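You operate a simulated robot arm through the tools that you are given. There is no shell and no other tool.

Carry out the task below with a simulated robot arm. There is one attempt and no reset: what you move stays moved.

## Task
End the length and tape the loose end down with a blue strip.
Fine: the long black button ends it; only then the blue plug back in its holder; one strip, laid with the dark grey block; block back; lever stays on HOLD. Set down upright: dark grey block.

Only the result counts: the job must be done as asked and must still hold three seconds after the hand-in. Knocking over, shifting, dropping, spilling or breaking anything else fails it.

## Robot
A 7-joint arm with a two-finger parallel gripper, fixed in place. Base frame: the origin is at the foot of the arm, x ahead of it, y to its left, z up. Units: m, degrees, N and s.
With the tool pointing down near the work surface it reaches from about 0.44 to 0.9 m from the base axis. Its first joint turns from -17.0 to 126.0 degrees. Payload 1.57 kg.
Tool frame: the origin (TCP) lies between the finger pads and is the grasp point; the fingertips stand 0.03 m ahead of it; z points along the fingers, y is the line along which they close. The gripper opens to 0.08 m. The fingers are 0.017 m wide and 0.012 m thick; the gripper's body (0.04 by 0.082 m) begins 0.08 m behind the TCP.
Orientation is told as [roll, pitch, yaw] about the base's x, y, z axes, in that order, counted from this pose: with the fingers straight down and closing along the base's y, the tool's x points along the base's -x, its y along +y and its z along -z.

## Interface
- The arm moves only by the tool servo_tool. Its argument "moves" is one flat list of numbers, 6 for each row, row after row: the shift along the tool's x, y, z in cm, then the turn, a rotation vector about the tool's x, y, z in degrees. In form: [dx, dy, dz, wx, wy, wz, dx, dy, dz, wx, wy, wz, ...]. A call has 1 to 20 rows; each row shifts and turns the commanded pose from where the row before left it, along the tool's axes as they then stand. "jaw" is the finger opening in cm, from 0 to 8, set as the call begins (left out, the last holds). A row lasts 0.2 s, in which the tool goes at most 0.05 m and 8.6 degrees; a call with a longer step from one row to the next is refused whole, and so is a gripper value outside its range. Where a pose cannot be reached the arm comes as near as it can. A force on the tool above 40 N (or 10 N above the force at the start of the call, whichever is more), or a blocked arm, ends the call early, and 0.2 s more pass. The fingers move at their own pace (about 0.045 m/s each) and stop on an object; they squeeze with about 35 N. The grip force told is the motor's: it shows also when the fingers shut on nothing. Time passes only in rows, and 0.2 s behind the last, so rows that do not move let the fingers close. The reply holds the time, the measured pose of the TCP, the force on the tool along the base axes, the opening and the grip force, in the units named above and with some noise, with the torque about the TCP (base axes, N m) and any sound that the robot's microphone picked up.
- Cameras (640 x 400 px; columns grow to the right, rows downward): "scene" is fixed at [0.3989, -0.4988, 1.5879]; the picture's right is [0.95, 0.32, 0.00], its down [0.29, -0.86, -0.42] and it looks along [-0.13, 0.40, -0.91] (base axes); focal length 214 px, centre (320, 200). "wrist" rides on the gripper at [0.072, -0.007, -0.122] in the tool frame; the picture's right is [0.09, 1.00, 0.00], its down [-0.84, 0.08, -0.54] and it looks along [-0.54, 0.05, 0.84] (tool axes); focal length 238 px, centre (320, 200). There is no depth. A picture from a camera that has moved, and an enlarged one, comes with that camera's place and axes in the base frame and with its lens.
- camera(camera): a new picture of that camera. No time passes.
- raise_lower(by): slides the trunk up (or, below 0, down) by that many m; the arm rides with it, the base frame stays. It gives what a move gives, with no picture.
- enlarge(camera, box): a new picture of the part [left, top, right, bottom] of that camera's present view, enlarged. No time passes.
- finish_job(): hands the job in; it is judged then, once.

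Places have to be worked out from the pictures, the camera data and where the tool is seen. Open the gripper and draw the arm clear of the work before you hand the job in, unless the task says otherwise.

The tools are called after ">>>" as a command line: name --argument value ..., lists and objects as JSON in quotes. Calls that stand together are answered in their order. servo_tool: Moves the arm, as the interface text tells. Its arguments: {"type":"object","properties":{"moves":{"type":"array","items":{"type":"number"}},"jaw":{"type":"number"}},"required":["moves"]} The other tools are called the same way: raise_lower (by) slides the trunk up or down; camera (camera) takes a picture; enlarge (camera, box) takes an enlarged picture of a part of a camera's view; finish_job () hands the job in.

At the start:

```text
time: 0.0
tool_pos: [0.5126, -0.025, 1.2552]
orientation: [0.0, 0.1, 0.0]
ft_force: [-0.2, -0.3, 0.7]
ft_torque: [-0.02, 0.01, 0.01]
width: 0.0801
gripper_force: 0.1
trunk travel left (down, up): [-0.65, 0.14]
```

scene: 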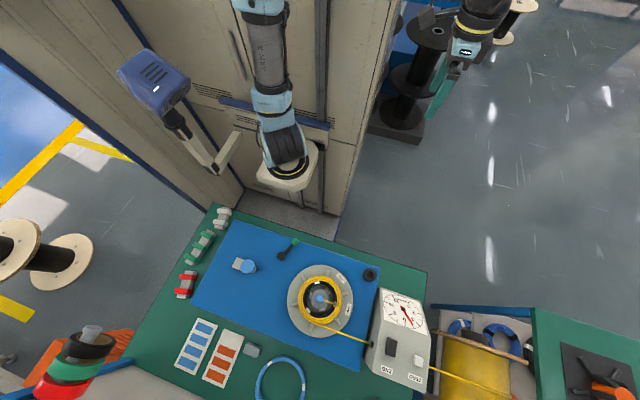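
wrist: 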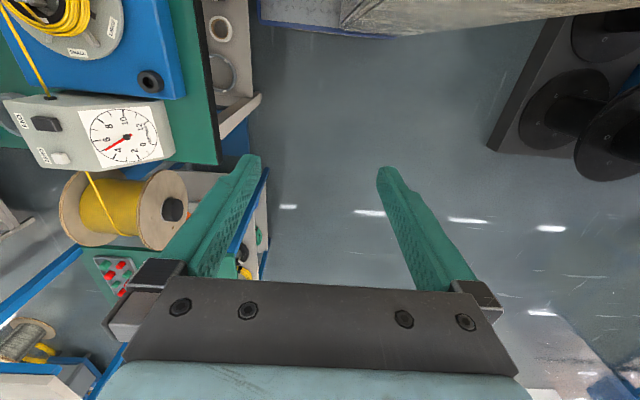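

I start by looking closely at the bench in the scene camera before moving anything.

>>> enlarge --camera "scene" --box '[160, 200, 320, 300]'

>>> enlarge --camera "scene" --box '[280, 250, 440, 350]'

>>> enlarge --camera "scene" --box '[160, 300, 320, 400]'

>>> enlarge --camera "scene" --box '[340, 280, 440, 400]'

```text
4.00 times, centred on (240, 250) of scene
camera zoom: at [0.3989, -0.4988, 1.5879], right [0.95, 0.32, 0.0], down [0.29, -0.86, -0.42], along [-0.13, 0.4, -0.91], focal length 858 px, centre (640, 0)
```

zoom: 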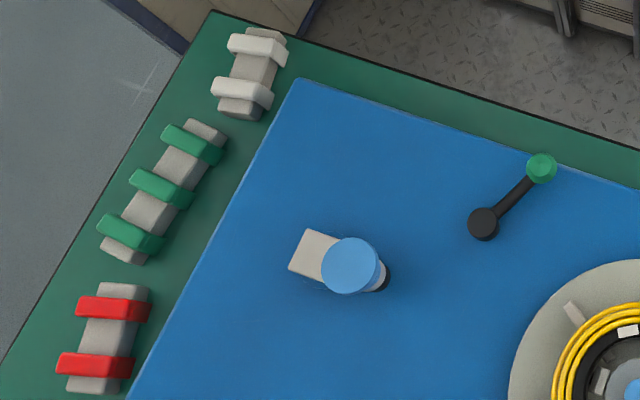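

```text
4.00 times, centred on (360, 300) of scene
camera zoom: at [0.3989, -0.4988, 1.5879], right [0.95, 0.32, 0.0], down [0.29, -0.86, -0.42], along [-0.13, 0.4, -0.91], focal length 858 px, centre (160, -200)
```

zoom: 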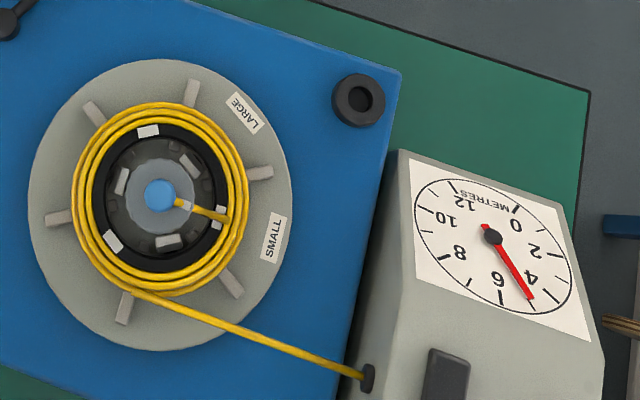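

```text
4.00 times, centred on (240, 350) of scene
camera zoom: at [0.3989, -0.4988, 1.5879], right [0.95, 0.32, 0.0], down [0.29, -0.86, -0.42], along [-0.13, 0.4, -0.91], focal length 858 px, centre (640, -400)
```

zoom: 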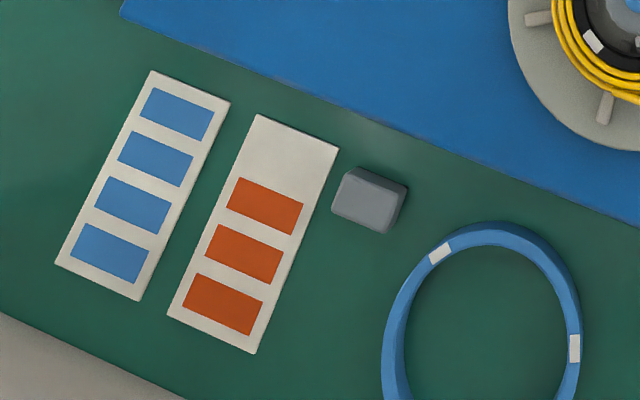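

```text
3.33 times, centred on (390, 340) of scene
camera zoom: at [0.3989, -0.4988, 1.5879], right [0.95, 0.32, 0.0], down [0.29, -0.86, -0.42], along [-0.13, 0.4, -0.91], focal length 715 px, centre (87, -267)
```

zoom: 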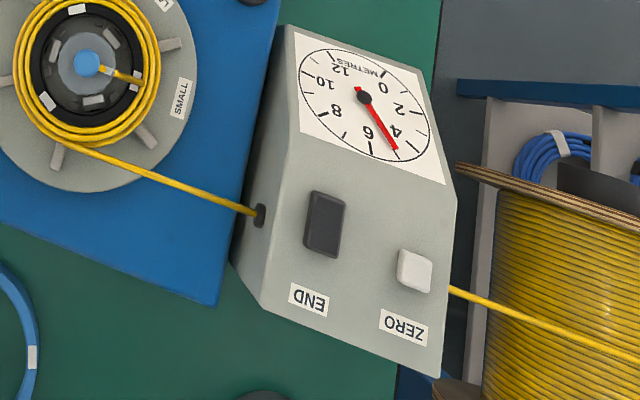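

The counter box with END (black) and ZERO (white), turntable, blue-topped items, tape cards and grey block are visible; bench height works out to about z 0.83–0.86. I move the arm high above the bench to look with the wrist camera.

>>> servo_tool --moves '[2.17, -3.96, 0, 0, 0, 0, 2.17, -3.96, 0, 0, 0, 0, 2.17, -3.96, 0, 0, 0, 0, 2.17, -3.96, 0, 0, 0, 0, 2.17, -3.96, 0, 0, 0, 0, 2.17, -3.96, 0, 0, 0, 0, 2.17, -3.96, 0, 0, 0, 0, 2.17, -3.96, 0, 0, 0, 0, 2.17, -3.96, 0, 0, 0, 0, 2.17, -3.96, 0, 0, 0, 0, 2.17, -3.96, 0, 0, 0, 0, 2.17, -3.96, 0, 0, 0, 0]'

```text
time: 2.6
tool_pos: [0.2632, -0.5039, 1.251]
orientation: [0.0, -0.1, 0.0]
ft_force: [-0.1, -0.2, 0.0]
ft_torque: [-0.02, 0.01, 0.0]
width: 0.0797
gripper_force: 0.0
out of reach, approached as far as the arm can: row 4, 5
trunk travel left (down, up): [-0.65, 0.14]
```

The arm reached (0.263, -0.504, 1.251). I take a wrist and a scene picture.

>>> camera --camera "wrist"

>>> camera --camera "scene"

```text
taken
camera wrist: at [0.1916, -0.5108, 1.3738], right [-0.09, 1.0, 0.0], down [0.84, 0.08, 0.54], along [0.54, 0.05, -0.84], focal length 238 px, centre (320, 200)
```

wrist: 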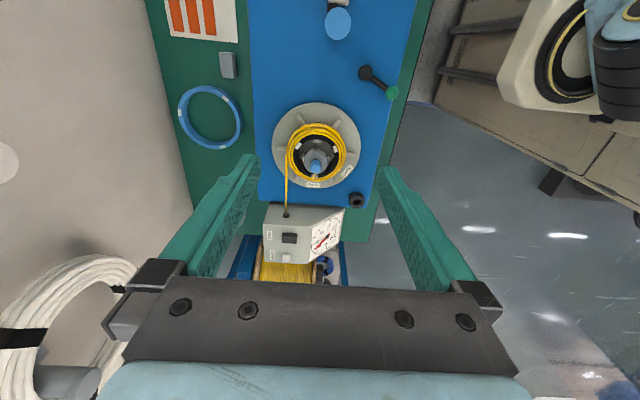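

```text
taken
```

scene: 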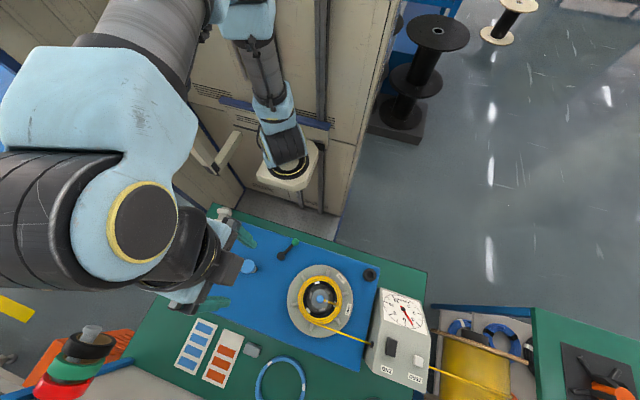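

I enlarge the wrist view to read details of the fixtures and get precise pixel positions.

>>> enlarge --camera "wrist" --box '[250, 90, 410, 190]'

>>> enlarge --camera "wrist" --box '[250, 180, 410, 280]'

>>> enlarge --camera "wrist" --box '[250, 0, 410, 100]'

>>> enlarge --camera "wrist" --box '[140, 0, 300, 100]'

```text
4.00 times, centred on (330, 140) of wrist
camera zoom: at [0.1916, -0.5108, 1.3738], right [-0.09, 1.0, 0.0], down [0.84, 0.08, 0.54], along [0.54, 0.05, -0.84], focal length 953 px, centre (280, 440)
```

zoom: 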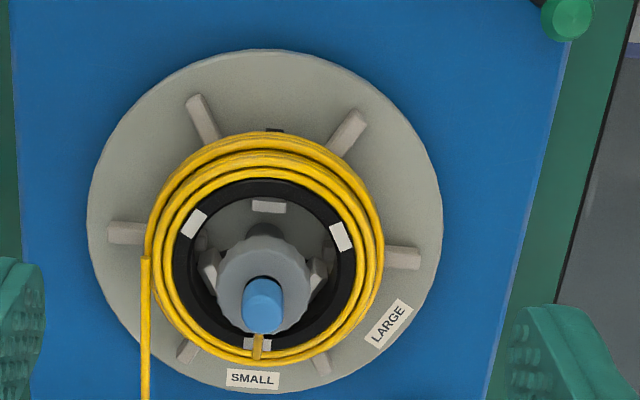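

```text
4.00 times, centred on (330, 230) of wrist
camera zoom: at [0.1916, -0.5108, 1.3738], right [-0.09, 1.0, 0.0], down [0.84, 0.08, 0.54], along [0.54, 0.05, -0.84], focal length 953 px, centre (280, 80)
```

zoom: 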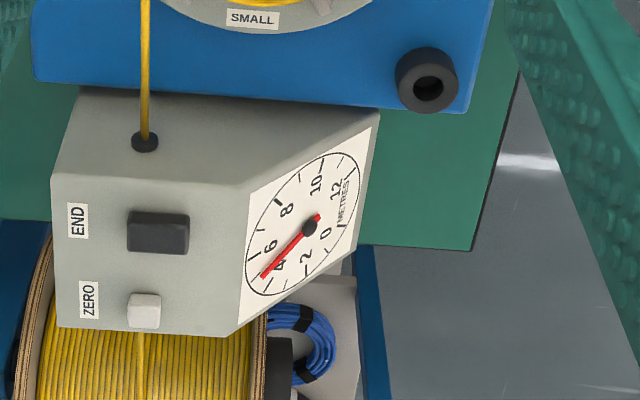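

```text
4.00 times, centred on (330, 50) of wrist
camera zoom: at [0.1916, -0.5108, 1.3738], right [-0.09, 1.0, 0.0], down [0.84, 0.08, 0.54], along [0.54, 0.05, -0.84], focal length 953 px, centre (280, 800)
```

zoom: 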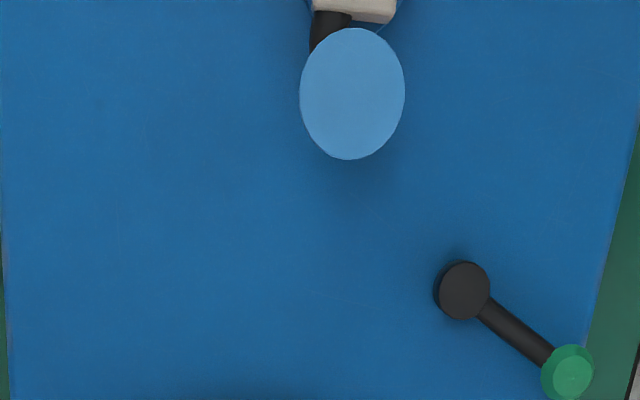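

```text
4.00 times, centred on (220, 50) of wrist
camera zoom: at [0.1916, -0.5108, 1.3738], right [-0.09, 1.0, 0.0], down [0.84, 0.08, 0.54], along [0.54, 0.05, -0.84], focal length 953 px, centre (720, 800)
```

zoom: 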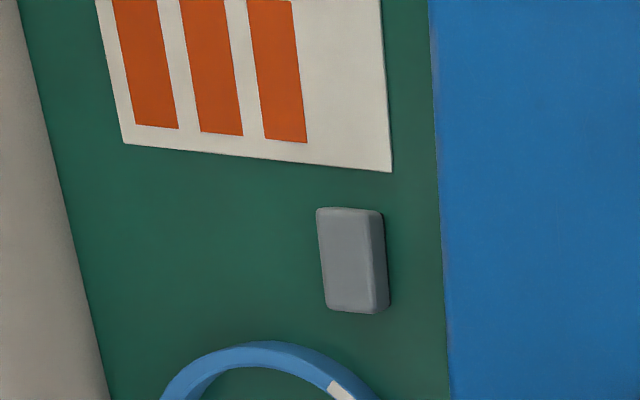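

The blue plug sits in the turntable hub at roughly (0.40, -0.50, 0.90), and the empty black ring near (0.53, -0.38, 0.85) looks like its holder. I lower the trunk to view the parts from closer.

>>> raise_lower --by -0.2

>>> camera --camera "wrist"

```text
time: 4.8
tool_pos: [0.2645, -0.5029, 1.0507]
orientation: [0.0, 0.0, 0.1]
ft_force: [0.4, -0.6, 0.2]
ft_torque: [0.02, -0.03, 0.0]
width: 0.08
gripper_force: 0.0
trunk travel left (down, up): [-0.45, 0.34]
```

```text
taken
camera wrist: at [0.1917, -0.511, 1.1737], right [-0.09, 1.0, 0.0], down [0.84, 0.08, 0.54], along [0.54, 0.05, -0.84], focal length 238 px, centre (320, 200)
```

wrist: 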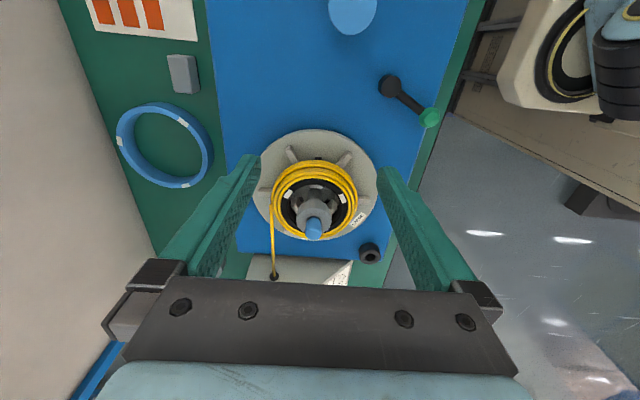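

I enlarge this closer view to check the ring, hub, lever and dome.

>>> enlarge --camera "wrist" --box '[240, 120, 400, 220]'

>>> enlarge --camera "wrist" --box '[240, 190, 400, 290]'

>>> enlarge --camera "wrist" --box '[300, 0, 460, 100]'

>>> enlarge --camera "wrist" --box '[80, 0, 240, 100]'

>>> enlarge --camera "scene" --box '[260, 220, 320, 280]'

```text
4.00 times, centred on (320, 170) of wrist
camera zoom: at [0.1917, -0.511, 1.1737], right [-0.09, 1.0, 0.0], down [0.84, 0.08, 0.54], along [0.54, 0.05, -0.84], focal length 953 px, centre (320, 320)
```

zoom: 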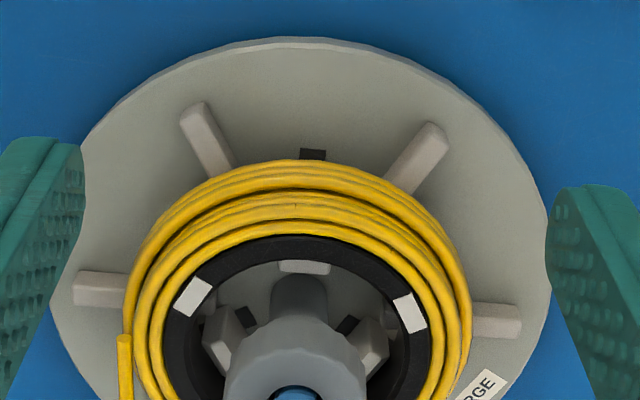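

```text
4.00 times, centred on (320, 240) of wrist
camera zoom: at [0.1917, -0.511, 1.1737], right [-0.09, 1.0, 0.0], down [0.84, 0.08, 0.54], along [0.54, 0.05, -0.84], focal length 953 px, centre (320, 40)
```

zoom: 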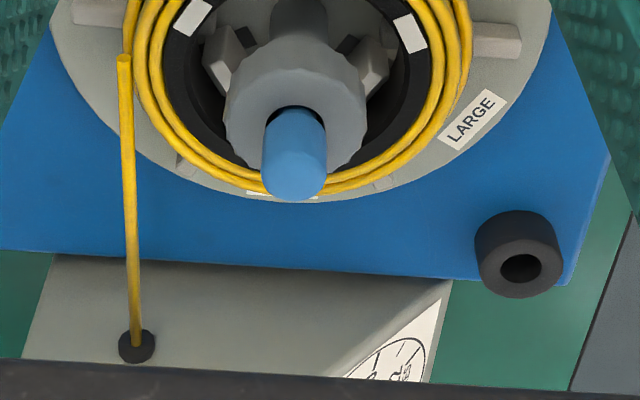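

```text
4.00 times, centred on (380, 50) of wrist
camera zoom: at [0.1917, -0.511, 1.1737], right [-0.09, 1.0, 0.0], down [0.84, 0.08, 0.54], along [0.54, 0.05, -0.84], focal length 953 px, centre (80, 800)
```

zoom: 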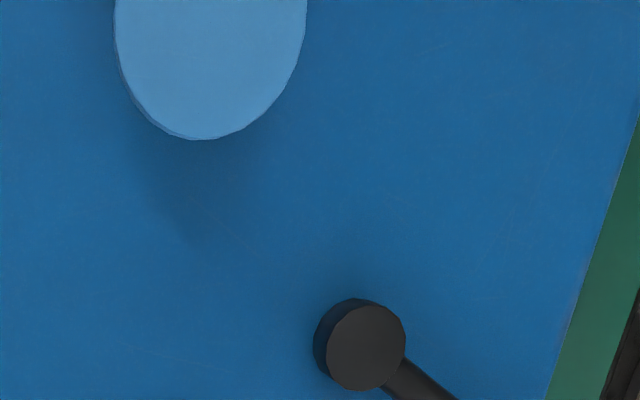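

```text
4.00 times, centred on (160, 50) of wrist
camera zoom: at [0.1917, -0.511, 1.1737], right [-0.09, 1.0, 0.0], down [0.84, 0.08, 0.54], along [0.54, 0.05, -0.84], focal length 953 px, centre (960, 800)
```

zoom: 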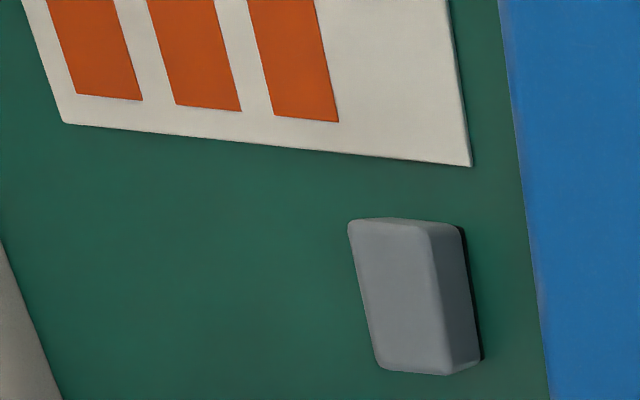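

```text
6.67 times, centred on (290, 250) of scene
camera zoom: at [0.3989, -0.4988, 1.5879], right [0.95, 0.32, 0.0], down [0.29, -0.86, -0.42], along [-0.13, 0.4, -0.91], focal length 1430 px, centre (520, -133)
```

zoom: 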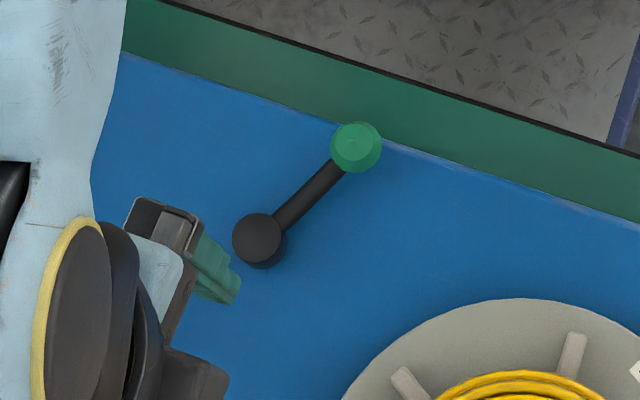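

The ring hole computes to about (0.532, -0.379, 0.838), the plug top to (0.40, -0.50, 0.937), and the END button to about (0.619, -0.549, 0.904). I move above END with closed fingers, staying at z 1.05, to check the aim.

>>> servo_tool --moves '[-4.43, -0.575, 0, 0, 0, 0, -4.43, -0.575, 0, 0, 0, 0, -4.43, -0.575, 0, 0, 0, 0, -4.43, -0.575, 0, 0, 0, 0, -4.43, -0.575, 0, 0, 0, 0, -4.43, -0.575, 0, 0, 0, 0, -4.43, -0.575, 0, 0, 0, 0, -4.43, -0.575, 0, 0, 0, 0, 0, 0, 0, 0, 0, 0]' --jaw 0

>>> camera --camera "wrist"

>>> camera --camera "scene"

```text
time: 6.8
tool_pos: [0.6199, -0.551, 1.0493]
orientation: [-0.1, 0.1, 0.0]
ft_force: [0.0, -0.4, 0.2]
ft_torque: [-0.01, -0.02, -0.01]
width: 0.0
gripper_force: 21.7
trunk travel left (down, up): [-0.45, 0.34]
```

```text
taken
camera wrist: at [0.5466, -0.5581, 1.173], right [-0.09, 1.0, 0.0], down [0.84, 0.08, 0.54], along [0.54, 0.05, -0.84], focal length 238 px, centre (320, 200)
```

wrist: 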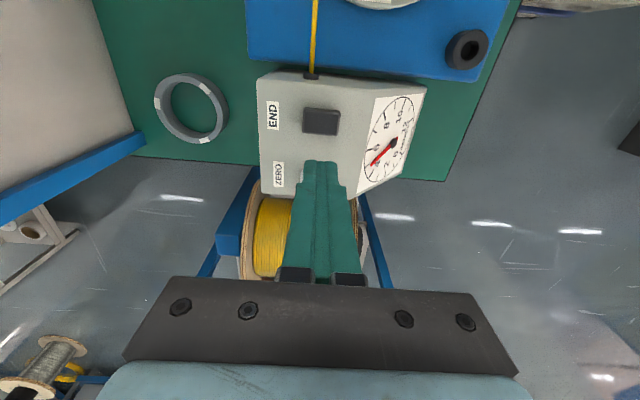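

```text
taken
```

scene: 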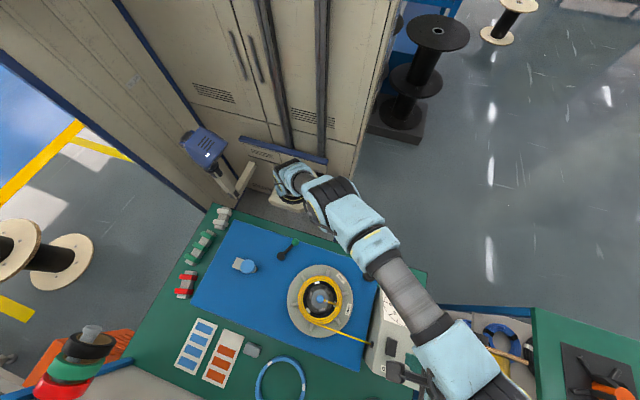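

END appears at about (0.615, -0.550, ~0.905), nearly under the closed fingers. I descend close, then press slowly.

>>> servo_tool --moves '[0.5, 0.1, 4, 0, 0, 0, 0, 0, 4, 0, 0, 0, 0, 0, 1, 0, 0, 0, 0, 0, 0.5, 0, 0, 0]' --jaw 0

>>> camera --camera "wrist"

```text
time: 7.8
tool_pos: [0.614, -0.5499, 0.9551]
orientation: [0.0, 0.0, 0.1]
ft_force: [0.3, 0.5, -0.2]
ft_torque: [0.01, 0.03, 0.0]
width: 0.0
gripper_force: 21.6
trunk travel left (down, up): [-0.45, 0.34]
```

```text
taken
camera wrist: at [0.541, -0.5565, 1.0785], right [-0.09, 1.0, 0.0], down [0.84, 0.08, 0.54], along [0.54, 0.05, -0.84], focal length 238 px, centre (320, 200)
```

wrist: 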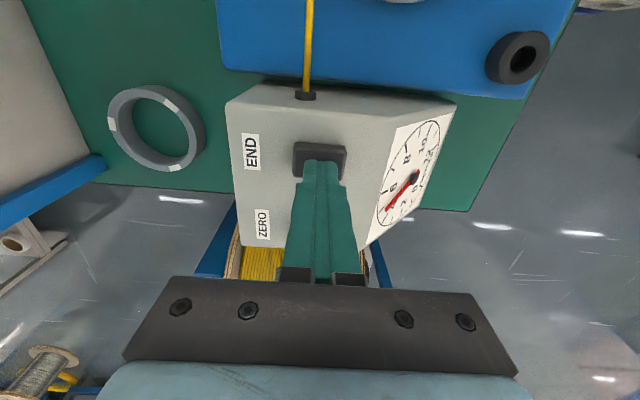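

The fingertips are directly over the END button. I press down in small steps and watch force and sound.

>>> servo_tool --moves '[0, 0, 0.5, 0, 0, 0, 0, 0, 0.5, 0, 0, 0, 0, 0, 0.4, 0, 0, 0, 0, 0, 0.3, 0, 0, 0, 0, 0, 0.3, 0, 0, 0]'

```text
time: 9.0
tool_pos: [0.6138, -0.5494, 0.937]
orientation: [-0.1, 0.0, -0.1]
ft_force: [1.4, -2.1, 10.6]
ft_torque: [-0.03, -0.02, 0.01]
width: 0.0001
gripper_force: 21.0
trunk travel left (down, up): [-0.45, 0.34]
heard: click
```

A click was heard with 10.6 N. I lift off and check whether the length ended.

>>> servo_tool --moves '[0, 0, -2, 0, 0, 0, 0, 0, -4, 0, 0, 0, 0, 0, -4, 0, 0, 0, 0, 0, -3, 0, 0, 0]'

>>> camera --camera "wrist"

>>> enlarge --camera "scene" --box '[270, 250, 430, 350]'

```text
time: 10.0
tool_pos: [0.6149, -0.5497, 1.0652]
orientation: [-0.1, -0.1, 0.0]
ft_force: [0.3, -0.4, 0.8]
ft_torque: [0.0, -0.04, -0.01]
width: 0.0002
gripper_force: 21.5
trunk travel left (down, up): [-0.45, 0.34]
```

```text
taken
camera wrist: at [0.5412, -0.5564, 1.1887], right [-0.09, 1.0, 0.0], down [0.84, 0.08, 0.54], along [0.54, 0.05, -0.84], focal length 238 px, centre (320, 200)
```

wrist: 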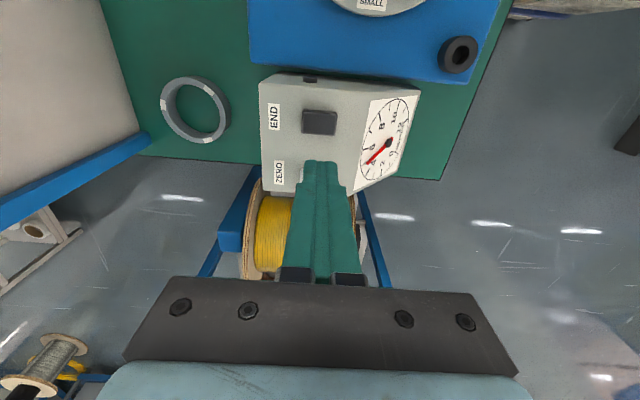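

```text
4.00 times, centred on (350, 300) of scene
camera zoom: at [0.3989, -0.4988, 1.5879], right [0.95, 0.32, 0.0], down [0.29, -0.86, -0.42], along [-0.13, 0.4, -0.91], focal length 858 px, centre (200, -200)
```

zoom: 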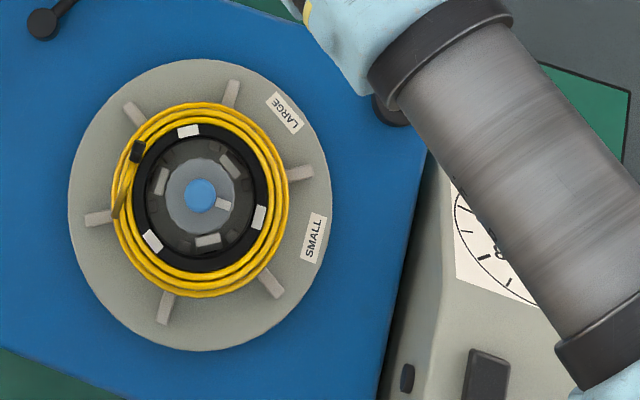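

The cable is cut and its loose end now lies on the coil's -x side. I move back behind the turntable, with fingers open, to inspect the loose end and the plug.

>>> servo_tool --moves '[4.19, 0.625, 0, 0, 0, 0, 4.19, 0.625, 0, 0, 0, 0, 4.19, 0.625, 0, 0, 0, 0, 4.19, 0.625, 0, 0, 0, 0, 4.19, 0.625, 0, 0, 0, 0, 4.19, 0.625, 0, 0, 0, 0, 4.19, 0.625, 0, 0, 0, 0, 4.19, 0.625, 0, 0, 0, 0, 0, 0, 0, 0, 0, 0]' --jaw 8

>>> enlarge --camera "wrist" --box '[240, 120, 400, 220]'

>>> enlarge --camera "wrist" --box '[160, 0, 480, 200]'

>>> enlarge --camera "scene" --box '[280, 265, 360, 315]'

```text
time: 12.0
tool_pos: [0.2783, -0.4996, 1.0656]
orientation: [0.0, -0.1, -0.1]
ft_force: [-0.3, -0.5, 0.7]
ft_torque: [0.01, -0.02, 0.01]
width: 0.0803
gripper_force: 0.1
trunk travel left (down, up): [-0.45, 0.34]
```

```text
4.00 times, centred on (320, 170) of wrist
camera zoom: at [0.2054, -0.5067, 1.1882], right [-0.09, 1.0, 0.0], down [0.84, 0.08, 0.54], along [0.54, 0.05, -0.84], focal length 953 px, centre (320, 320)
```

zoom: 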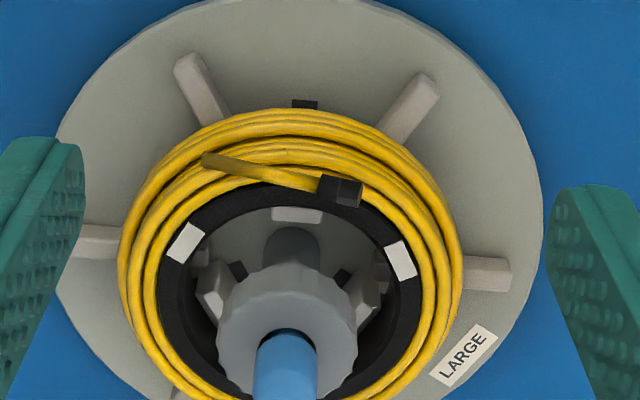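

```text
2.00 times, centred on (320, 100) of wrist
camera zoom: at [0.2054, -0.5067, 1.1882], right [-0.09, 1.0, 0.0], down [0.84, 0.08, 0.54], along [0.54, 0.05, -0.84], focal length 477 px, centre (320, 400)
```

zoom: 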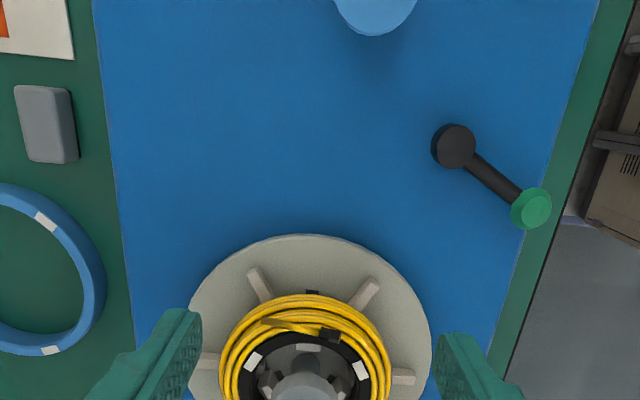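

```text
8.00 times, centred on (320, 290) of scene
camera zoom: at [0.3989, -0.4988, 1.5879], right [0.95, 0.32, 0.0], down [0.29, -0.86, -0.42], along [-0.13, 0.4, -0.91], focal length 1716 px, centre (320, -520)
```

zoom: 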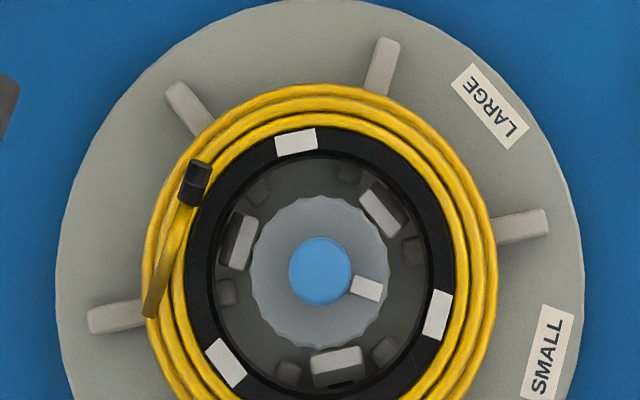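

The loose tail with a black cap lies over the coil's -x side. Next I look at the plug from this pose to refine its location before grasping.

>>> enlarge --camera "wrist" --box '[260, 180, 380, 255]'

>>> camera --camera "wrist"

```text
5.33 times, centred on (320, 218) of wrist
camera zoom: at [0.2054, -0.5067, 1.1882], right [-0.09, 1.0, 0.0], down [0.84, 0.08, 0.54], along [0.54, 0.05, -0.84], focal length 1271 px, centre (320, 107)
```

zoom: 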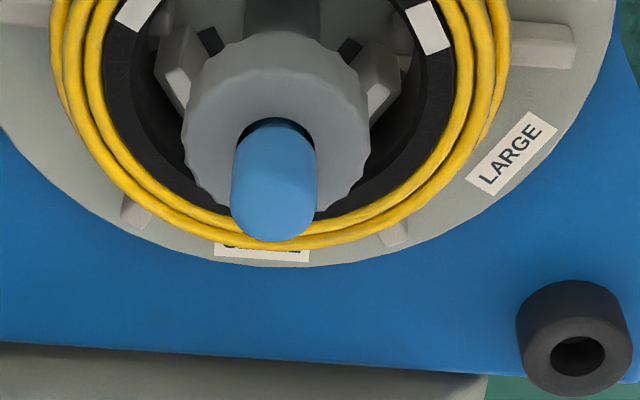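

```text
taken
camera wrist: at [0.2054, -0.5067, 1.1882], right [-0.09, 1.0, 0.0], down [0.84, 0.08, 0.54], along [0.54, 0.05, -0.84], focal length 238 px, centre (320, 200)
```

wrist: 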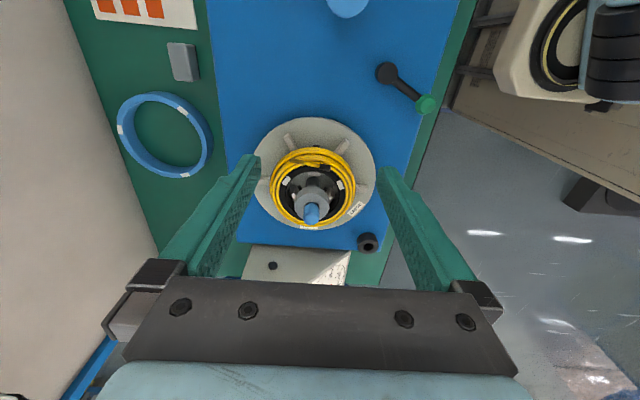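

The plug top is at z≈0.937 with about 2.4 cm showing above the grey hub, centred near (0.399, -0.4995). I hover above it with a 4.5 cm opening to check alignment.

>>> servo_tool --moves '[-3.02, 0, 0.9, 0, 0, 0, -3.02, 0, 0.9, 0, 0, 0, -3.02, 0, 0.9, 0, 0, 0, -3.02, 0, 0.9, 0, 0, 0, 0, 0, 0, 0, 0, 0]' --jaw 4.8

>>> camera --camera "wrist"

>>> enlarge --camera "wrist" --box '[240, 80, 400, 180]'

```text
time: 13.2
tool_pos: [0.3995, -0.4998, 1.0289]
orientation: [0.1, 0.0, 0.1]
ft_force: [0.0, -0.4, -0.8]
ft_torque: [-0.01, 0.02, -0.03]
width: 0.048
gripper_force: 0.2
trunk travel left (down, up): [-0.45, 0.34]
```

```text
taken
camera wrist: at [0.3266, -0.5069, 1.1517], right [-0.09, 1.0, 0.0], down [0.84, 0.08, 0.54], along [0.54, 0.05, -0.84], focal length 238 px, centre (320, 200)
```

wrist: 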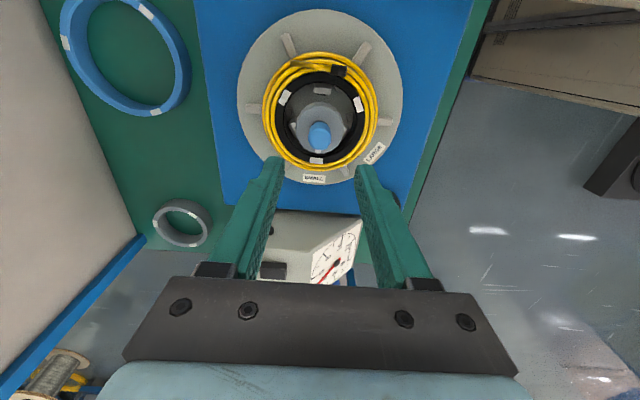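

```text
4.00 times, centred on (320, 130) of wrist
camera zoom: at [0.3266, -0.5069, 1.1517], right [-0.09, 1.0, 0.0], down [0.84, 0.08, 0.54], along [0.54, 0.05, -0.84], focal length 953 px, centre (320, 480)
```

zoom: 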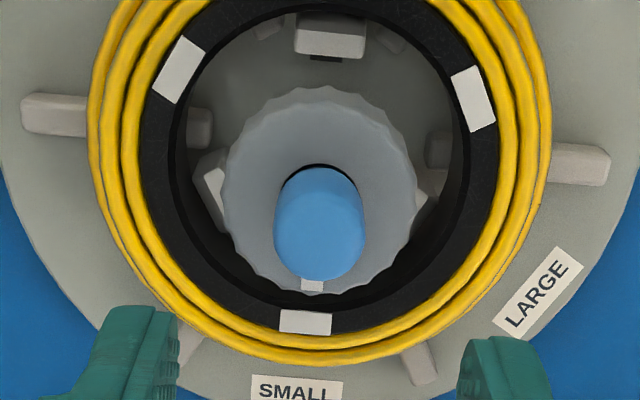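

The plug is centred between the fingers (plug ≈ (0.3985, -0.4998)). I descend so the fingertips reach just above the hub, then close on the plug.

>>> servo_tool --moves '[0.1, 0, 3, 0, 0, 0, 0, 0, 3, 0, 0, 0, 0, 0, 1.5, 0, 0, 0, 0, 0, 0.6, 0, 0, 0, 0, 0, 0, 0, 0, 0]' --jaw 4.8

>>> camera --camera "wrist"

>>> enlarge --camera "wrist" --box '[240, 80, 400, 180]'

```text
time: 14.4
tool_pos: [0.3968, -0.4999, 0.9486]
orientation: [0.0, 0.1, -0.1]
ft_force: [-0.1, 0.3, 0.1]
ft_torque: [-0.01, 0.02, -0.03]
width: 0.0481
gripper_force: 0.0
trunk travel left (down, up): [-0.45, 0.34]
```

```text
taken
camera wrist: at [0.3254, -0.5068, 1.0713], right [-0.09, 1.0, 0.0], down [0.84, 0.08, 0.54], along [0.54, 0.05, -0.84], focal length 238 px, centre (320, 200)
```

wrist: 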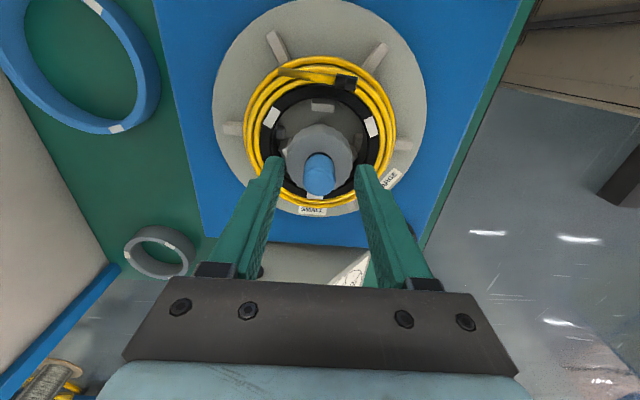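

```text
4.00 times, centred on (320, 130) of wrist
camera zoom: at [0.3254, -0.5068, 1.0713], right [-0.09, 1.0, 0.0], down [0.84, 0.08, 0.54], along [0.54, 0.05, -0.84], focal length 953 px, centre (320, 480)
```

zoom: 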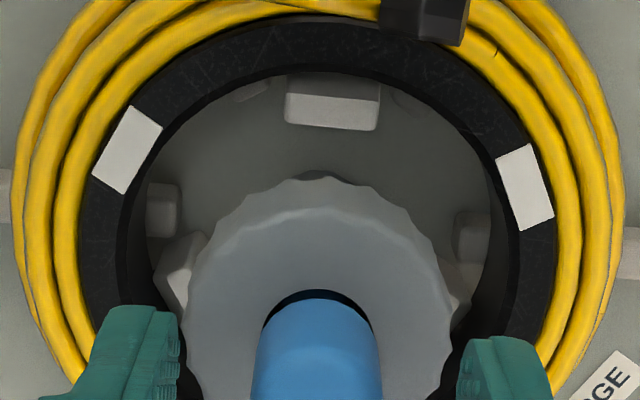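

The fingertips are level just above the hub with the plug between them. I close the gripper on the plug.

>>> servo_tool --moves '[0, 0, 0, 0, 0, 0, 0, 0, 0, 0, 0, 0, 0, 0, 0, 0, 0, 0, 0, 0, 0, 0, 0, 0]' --jaw 0

```text
time: 15.4
tool_pos: [0.3975, -0.5, 0.9484]
orientation: [0.0, -0.1, 0.0]
ft_force: [-0.4, -0.1, -1.0]
ft_torque: [-0.02, 0.01, -0.02]
width: 0.0192
gripper_force: 33.3
trunk travel left (down, up): [-0.45, 0.34]
```

Grip holds at 1.92 cm opening. I pull the plug straight up, gently.

>>> servo_tool --moves '[0, 0, -0.5, 0, 0, 0, 0, 0, -0.5, 0, 0, 0, 0, 0, -1, 0, 0, 0, 0, 0, -1, 0, 0, 0, 0, 0, -1, 0, 0, 0, 0, 0, -1, 0, 0, 0, 0, 0, -1, 0, 0, 0, 0, 0, -1, 0, 0, 0]' --jaw 0

>>> camera --camera "wrist"

>>> enlarge --camera "scene" --box '[260, 230, 420, 330]'

```text
time: 17.2
tool_pos: [0.397, -0.4991, 1.0184]
orientation: [0.0, -0.1, 0.1]
ft_force: [-0.2, 0.3, -0.5]
ft_torque: [-0.03, 0.0, -0.01]
width: 0.0188
gripper_force: 33.2
trunk travel left (down, up): [-0.45, 0.34]
```

```text
taken
camera wrist: at [0.3252, -0.5069, 1.1419], right [-0.09, 1.0, 0.0], down [0.84, 0.08, 0.54], along [0.54, 0.05, -0.84], focal length 238 px, centre (320, 200)
```

wrist: 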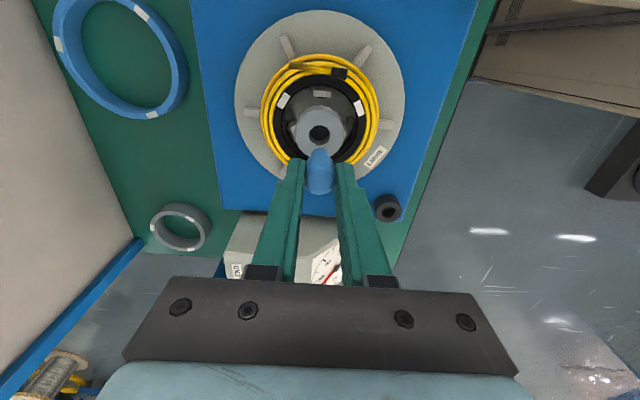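

```text
4.00 times, centred on (340, 280) of scene
camera zoom: at [0.3989, -0.4988, 1.5879], right [0.95, 0.32, 0.0], down [0.29, -0.86, -0.42], along [-0.13, 0.4, -0.91], focal length 858 px, centre (240, -120)
```

zoom: 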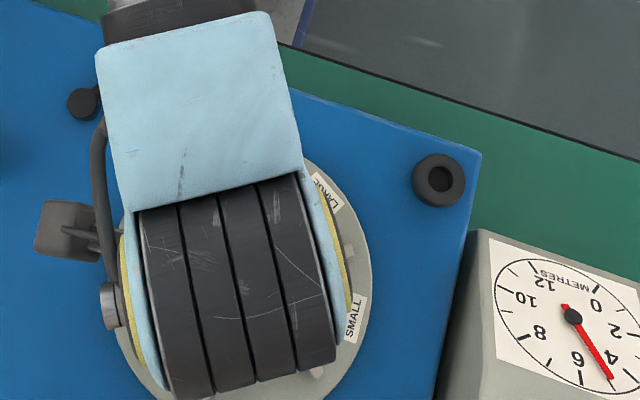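

The plug came out cleanly and the hub hole is open. I zoom on the held plug to judge its length and check the ring location.

>>> enlarge --camera "wrist" --box '[260, 110, 420, 230]'

>>> enlarge --camera "scene" --box '[340, 250, 400, 290]'

```text
3.33 times, centred on (340, 170) of wrist
camera zoom: at [0.3252, -0.5069, 1.1419], right [-0.09, 1.0, 0.0], down [0.84, 0.08, 0.54], along [0.54, 0.05, -0.84], focal length 794 px, centre (253, 300)
```

zoom: 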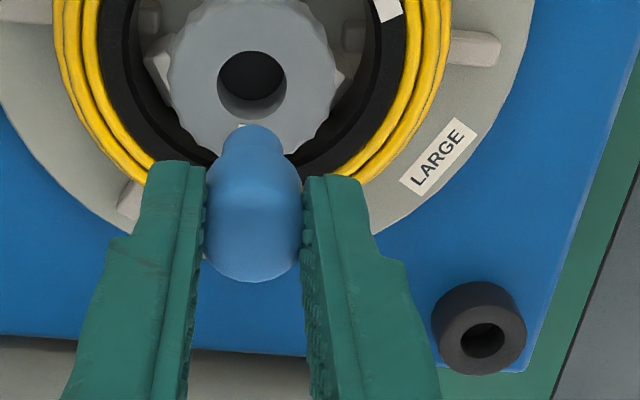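

```text
10.00 times, centred on (370, 270) of scene
camera zoom: at [0.3989, -0.4988, 1.5879], right [0.95, 0.32, 0.0], down [0.29, -0.86, -0.42], along [-0.13, 0.4, -0.91], focal length 2145 px, centre (-180, -500)
```

zoom: 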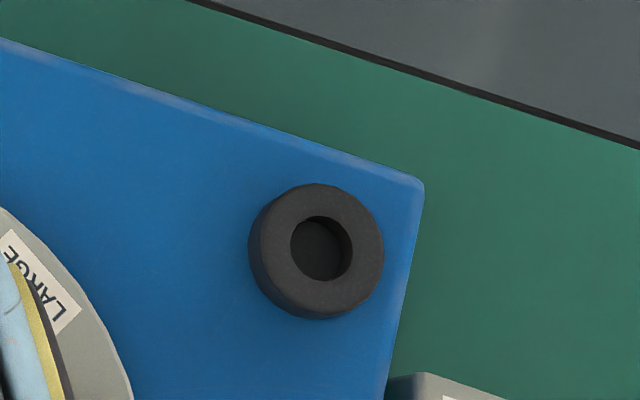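

The plug tapers to a ~14 mm tip about 5.1 cm below the TCP. I carry it over to the ring at about (0.534, -0.378), staying high, and look again.

>>> servo_tool --moves '[-2.74, 2.42, 0, 0, 0, 0, -2.74, 2.42, 0, 0, 0, 0, -2.74, 2.42, 0, 0, 0, 0, -2.74, 2.42, 0, 0, 0, 0, -2.74, 2.42, 0, 0, 0, 0, 0, 0, 2, 0, 0, 0, 0, 0, 2, 0, 0, 0, 0, 0, 0, 0, 0, 0]' --jaw 0

>>> enlarge --camera "wrist" --box '[240, 80, 400, 180]'

>>> camera --camera "scene"

```text
time: 19.0
tool_pos: [0.5349, -0.379, 0.9774]
orientation: [0.0, 0.0, 0.0]
ft_force: [-0.1, -0.2, 0.8]
ft_torque: [0.02, 0.02, 0.02]
width: 0.0188
gripper_force: 33.0
trunk travel left (down, up): [-0.45, 0.34]
```

```text
4.00 times, centred on (320, 130) of wrist
camera zoom: at [0.4623, -0.3857, 1.1009], right [-0.09, 1.0, 0.0], down [0.84, 0.08, 0.54], along [0.54, 0.05, -0.84], focal length 953 px, centre (320, 480)
```

zoom: 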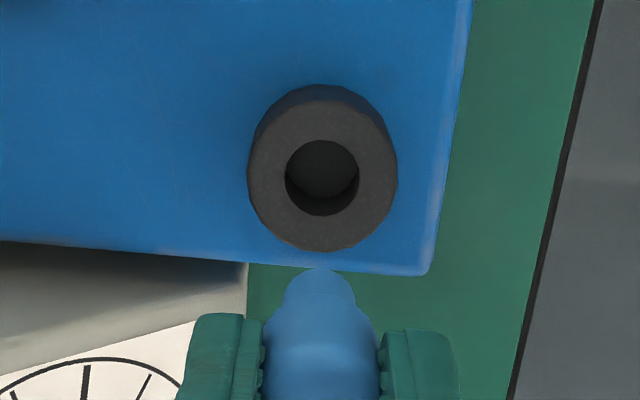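

```text
taken
```

scene: 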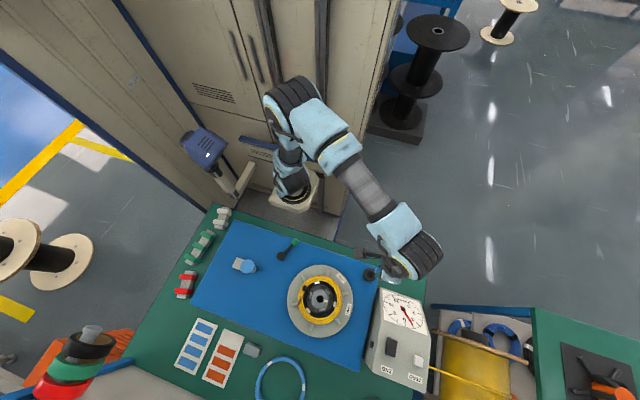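

The ring hole is at about (0.5334, -0.3788), nearly under the plug tip. I nudge 1 mm in -x and descend to just above the hole.

>>> servo_tool --moves '[0.12, 0, 2, 0, 0, 0, 0, 0, 2, 0, 0, 0, 0, 0, 2, 0, 0, 0, 0, 0, 1.2, 0, 0, 0, 0, 0, 0, 0, 0, 0]' --jaw 0

>>> enlarge --camera "wrist" --box '[240, 80, 400, 180]'

>>> enlarge --camera "scene" --box '[330, 240, 430, 300]'

```text
time: 20.2
tool_pos: [0.5343, -0.3781, 0.9062]
orientation: [-0.1, 0.0, 0.0]
ft_force: [0.8, -0.3, 0.2]
ft_torque: [-0.01, -0.03, -0.01]
width: 0.0188
gripper_force: 33.2
trunk travel left (down, up): [-0.45, 0.34]
```

```text
4.00 times, centred on (320, 130) of wrist
camera zoom: at [0.4615, -0.3856, 1.0293], right [-0.09, 1.0, 0.0], down [0.84, 0.08, 0.54], along [0.54, 0.05, -0.84], focal length 953 px, centre (320, 480)
```

zoom: 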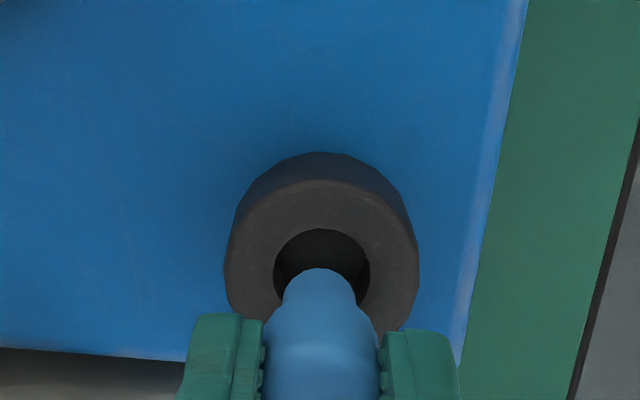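

```text
6.40 times, centred on (380, 270) of scene
camera zoom: at [0.3989, -0.4988, 1.5879], right [0.95, 0.32, 0.0], down [0.29, -0.86, -0.42], along [-0.13, 0.4, -0.91], focal length 1373 px, centre (-64, -248)
```

zoom: 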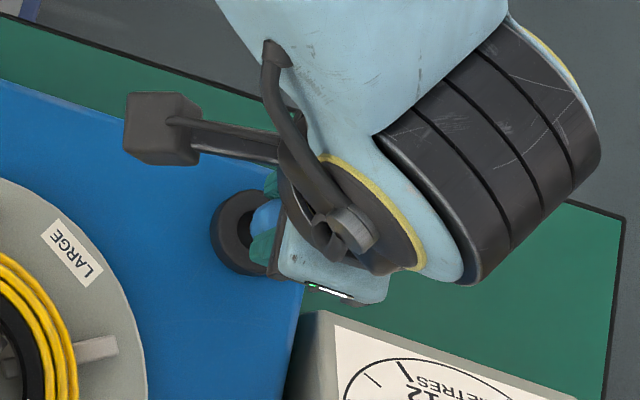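

The tip is aligned with the hole within about 1 mm. I lower it into the ring in small steps, watching the force.

>>> servo_tool --moves '[0.04, 0, 0.6, 0, 0, 0, 0, 0, 0.6, 0, 0, 0, 0, 0, 0.5, 0, 0, 0, 0, 0, 0.5, 0, 0, 0]' --jaw 0

```text
time: 21.2
tool_pos: [0.534, -0.3793, 0.8835]
orientation: [0.0, -0.1, 0.0]
ft_force: [-0.1, 0.8, 0.1]
ft_torque: [0.04, -0.02, 0.01]
width: 0.0188
gripper_force: 33.0
trunk travel left (down, up): [-0.45, 0.34]
```

No contact yet with the tip just inside. I continue down in finer steps.

>>> servo_tool --moves '[0, 0, 0.4, 0, 0, 0, 0, 0, 0.3, 0, 0, 0, 0, 0, 0.3, 0, 0, 0]' --jaw 0

>>> enlarge --camera "wrist" --box '[240, 80, 400, 180]'

```text
time: 22.0
tool_pos: [0.5332, -0.3775, 0.8761]
orientation: [0.0, -0.3, 0.0]
ft_force: [-3.0, 3.1, 23.6]
ft_torque: [0.48, 0.13, 0.05]
width: 0.0191
gripper_force: 32.8
trunk travel left (down, up): [-0.45, 0.34]
```

```text
4.00 times, centred on (320, 130) of wrist
camera zoom: at [0.461, -0.3856, 0.9994], right [-0.09, 1.0, 0.0], down [0.83, 0.08, 0.54], along [0.54, 0.05, -0.84], focal length 953 px, centre (320, 480)
```

zoom: 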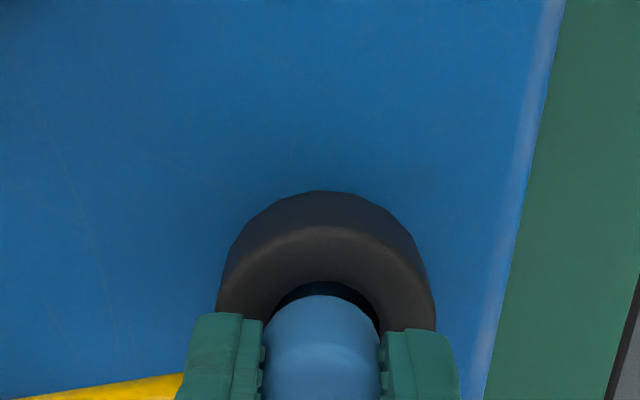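

Firm contact at TCP z≈0.876 with the plug inside the ring. I back off 3 mm to relieve the force, then open slightly.

>>> servo_tool --moves '[0, 0, -0.3, 0, 0, 0, 0, 0, 0, 0, 0, 0]' --jaw 0

```text
time: 22.6
tool_pos: [0.5336, -0.3792, 0.8764]
orientation: [0.1, 0.1, 0.0]
ft_force: [-0.3, 1.0, -0.4]
ft_torque: [0.0, -0.02, -0.01]
width: 0.0191
gripper_force: 33.3
trunk travel left (down, up): [-0.45, 0.34]
```

Force is gone at the same height, so the plug is at its bottom. I open the fingers to release it and rise.

>>> servo_tool --moves '[0, 0, 0, 0, 0, 0, 0, 0, 0, 0, 0, 0, 0, 0, 0, 0, 0, 0]' --jaw 4.2

>>> enlarge --camera "wrist" --box '[240, 80, 400, 180]'

```text
time: 23.4
tool_pos: [0.5333, -0.3783, 0.8768]
orientation: [0.0, 0.0, 0.0]
ft_force: [0.1, -0.2, 0.3]
ft_torque: [0.02, -0.04, 0.02]
width: 0.0418
gripper_force: 0.1
trunk travel left (down, up): [-0.45, 0.34]
```

```text
4.00 times, centred on (320, 130) of wrist
camera zoom: at [0.4612, -0.3857, 1.0004], right [-0.09, 1.0, 0.0], down [0.84, 0.08, 0.54], along [0.54, 0.05, -0.84], focal length 953 px, centre (320, 480)
```

zoom: 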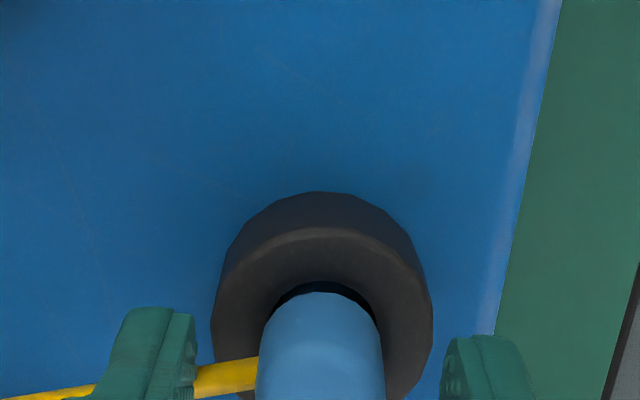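

A yellow strand appears beside the plug, so I rise straight up carefully and look at the whole view.

>>> servo_tool --moves '[0, 0, -1, 0, 0, 0, 0, 0, -2, 0, 0, 0, 0, 0, -3, 0, 0, 0, 0, 0, -3, 0, 0, 0, 0, 0, 0, 0, 0, 0]' --jaw 4.2

>>> camera --camera "wrist"

>>> enlarge --camera "wrist" --box '[240, 80, 400, 180]'

>>> camera --camera "scene"

```text
time: 24.6
tool_pos: [0.5343, -0.379, 0.9679]
orientation: [0.0, 0.0, -0.1]
ft_force: [-0.2, -0.4, -0.1]
ft_torque: [-0.01, 0.03, -0.03]
width: 0.0422
gripper_force: 0.0
trunk travel left (down, up): [-0.45, 0.34]
```

```text
taken
camera wrist: at [0.4617, -0.3854, 1.0917], right [-0.09, 1.0, 0.0], down [0.84, 0.08, 0.54], along [0.54, 0.05, -0.84], focal length 238 px, centre (320, 200)
```

wrist: 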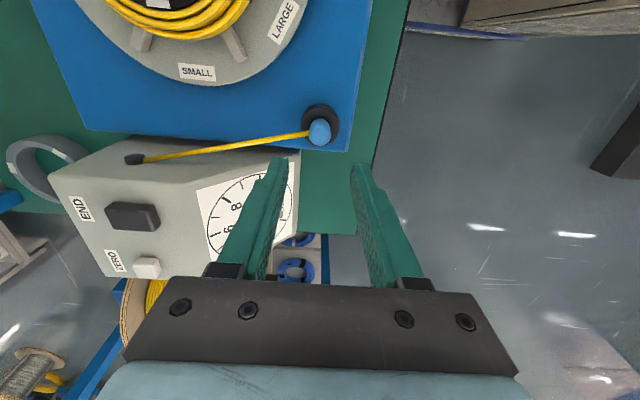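

```text
4.00 times, centred on (320, 130) of wrist
camera zoom: at [0.4617, -0.3854, 1.0917], right [-0.09, 1.0, 0.0], down [0.84, 0.08, 0.54], along [0.54, 0.05, -0.84], focal length 953 px, centre (320, 480)
```

zoom: 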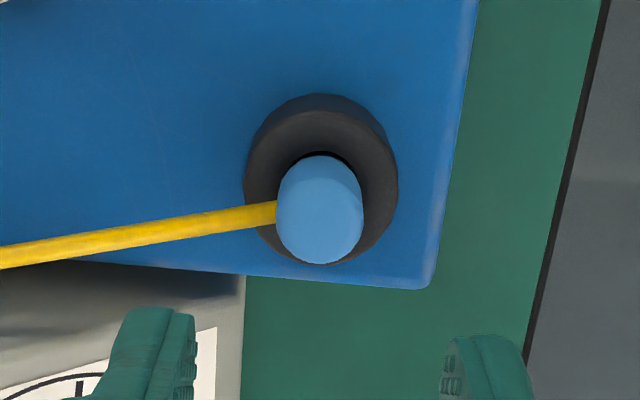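

```text
taken
```

scene: 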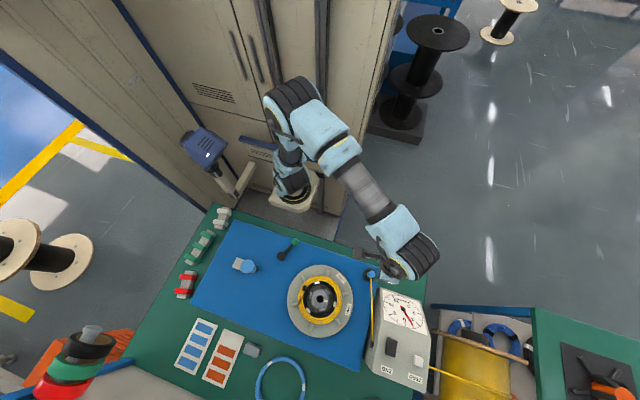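

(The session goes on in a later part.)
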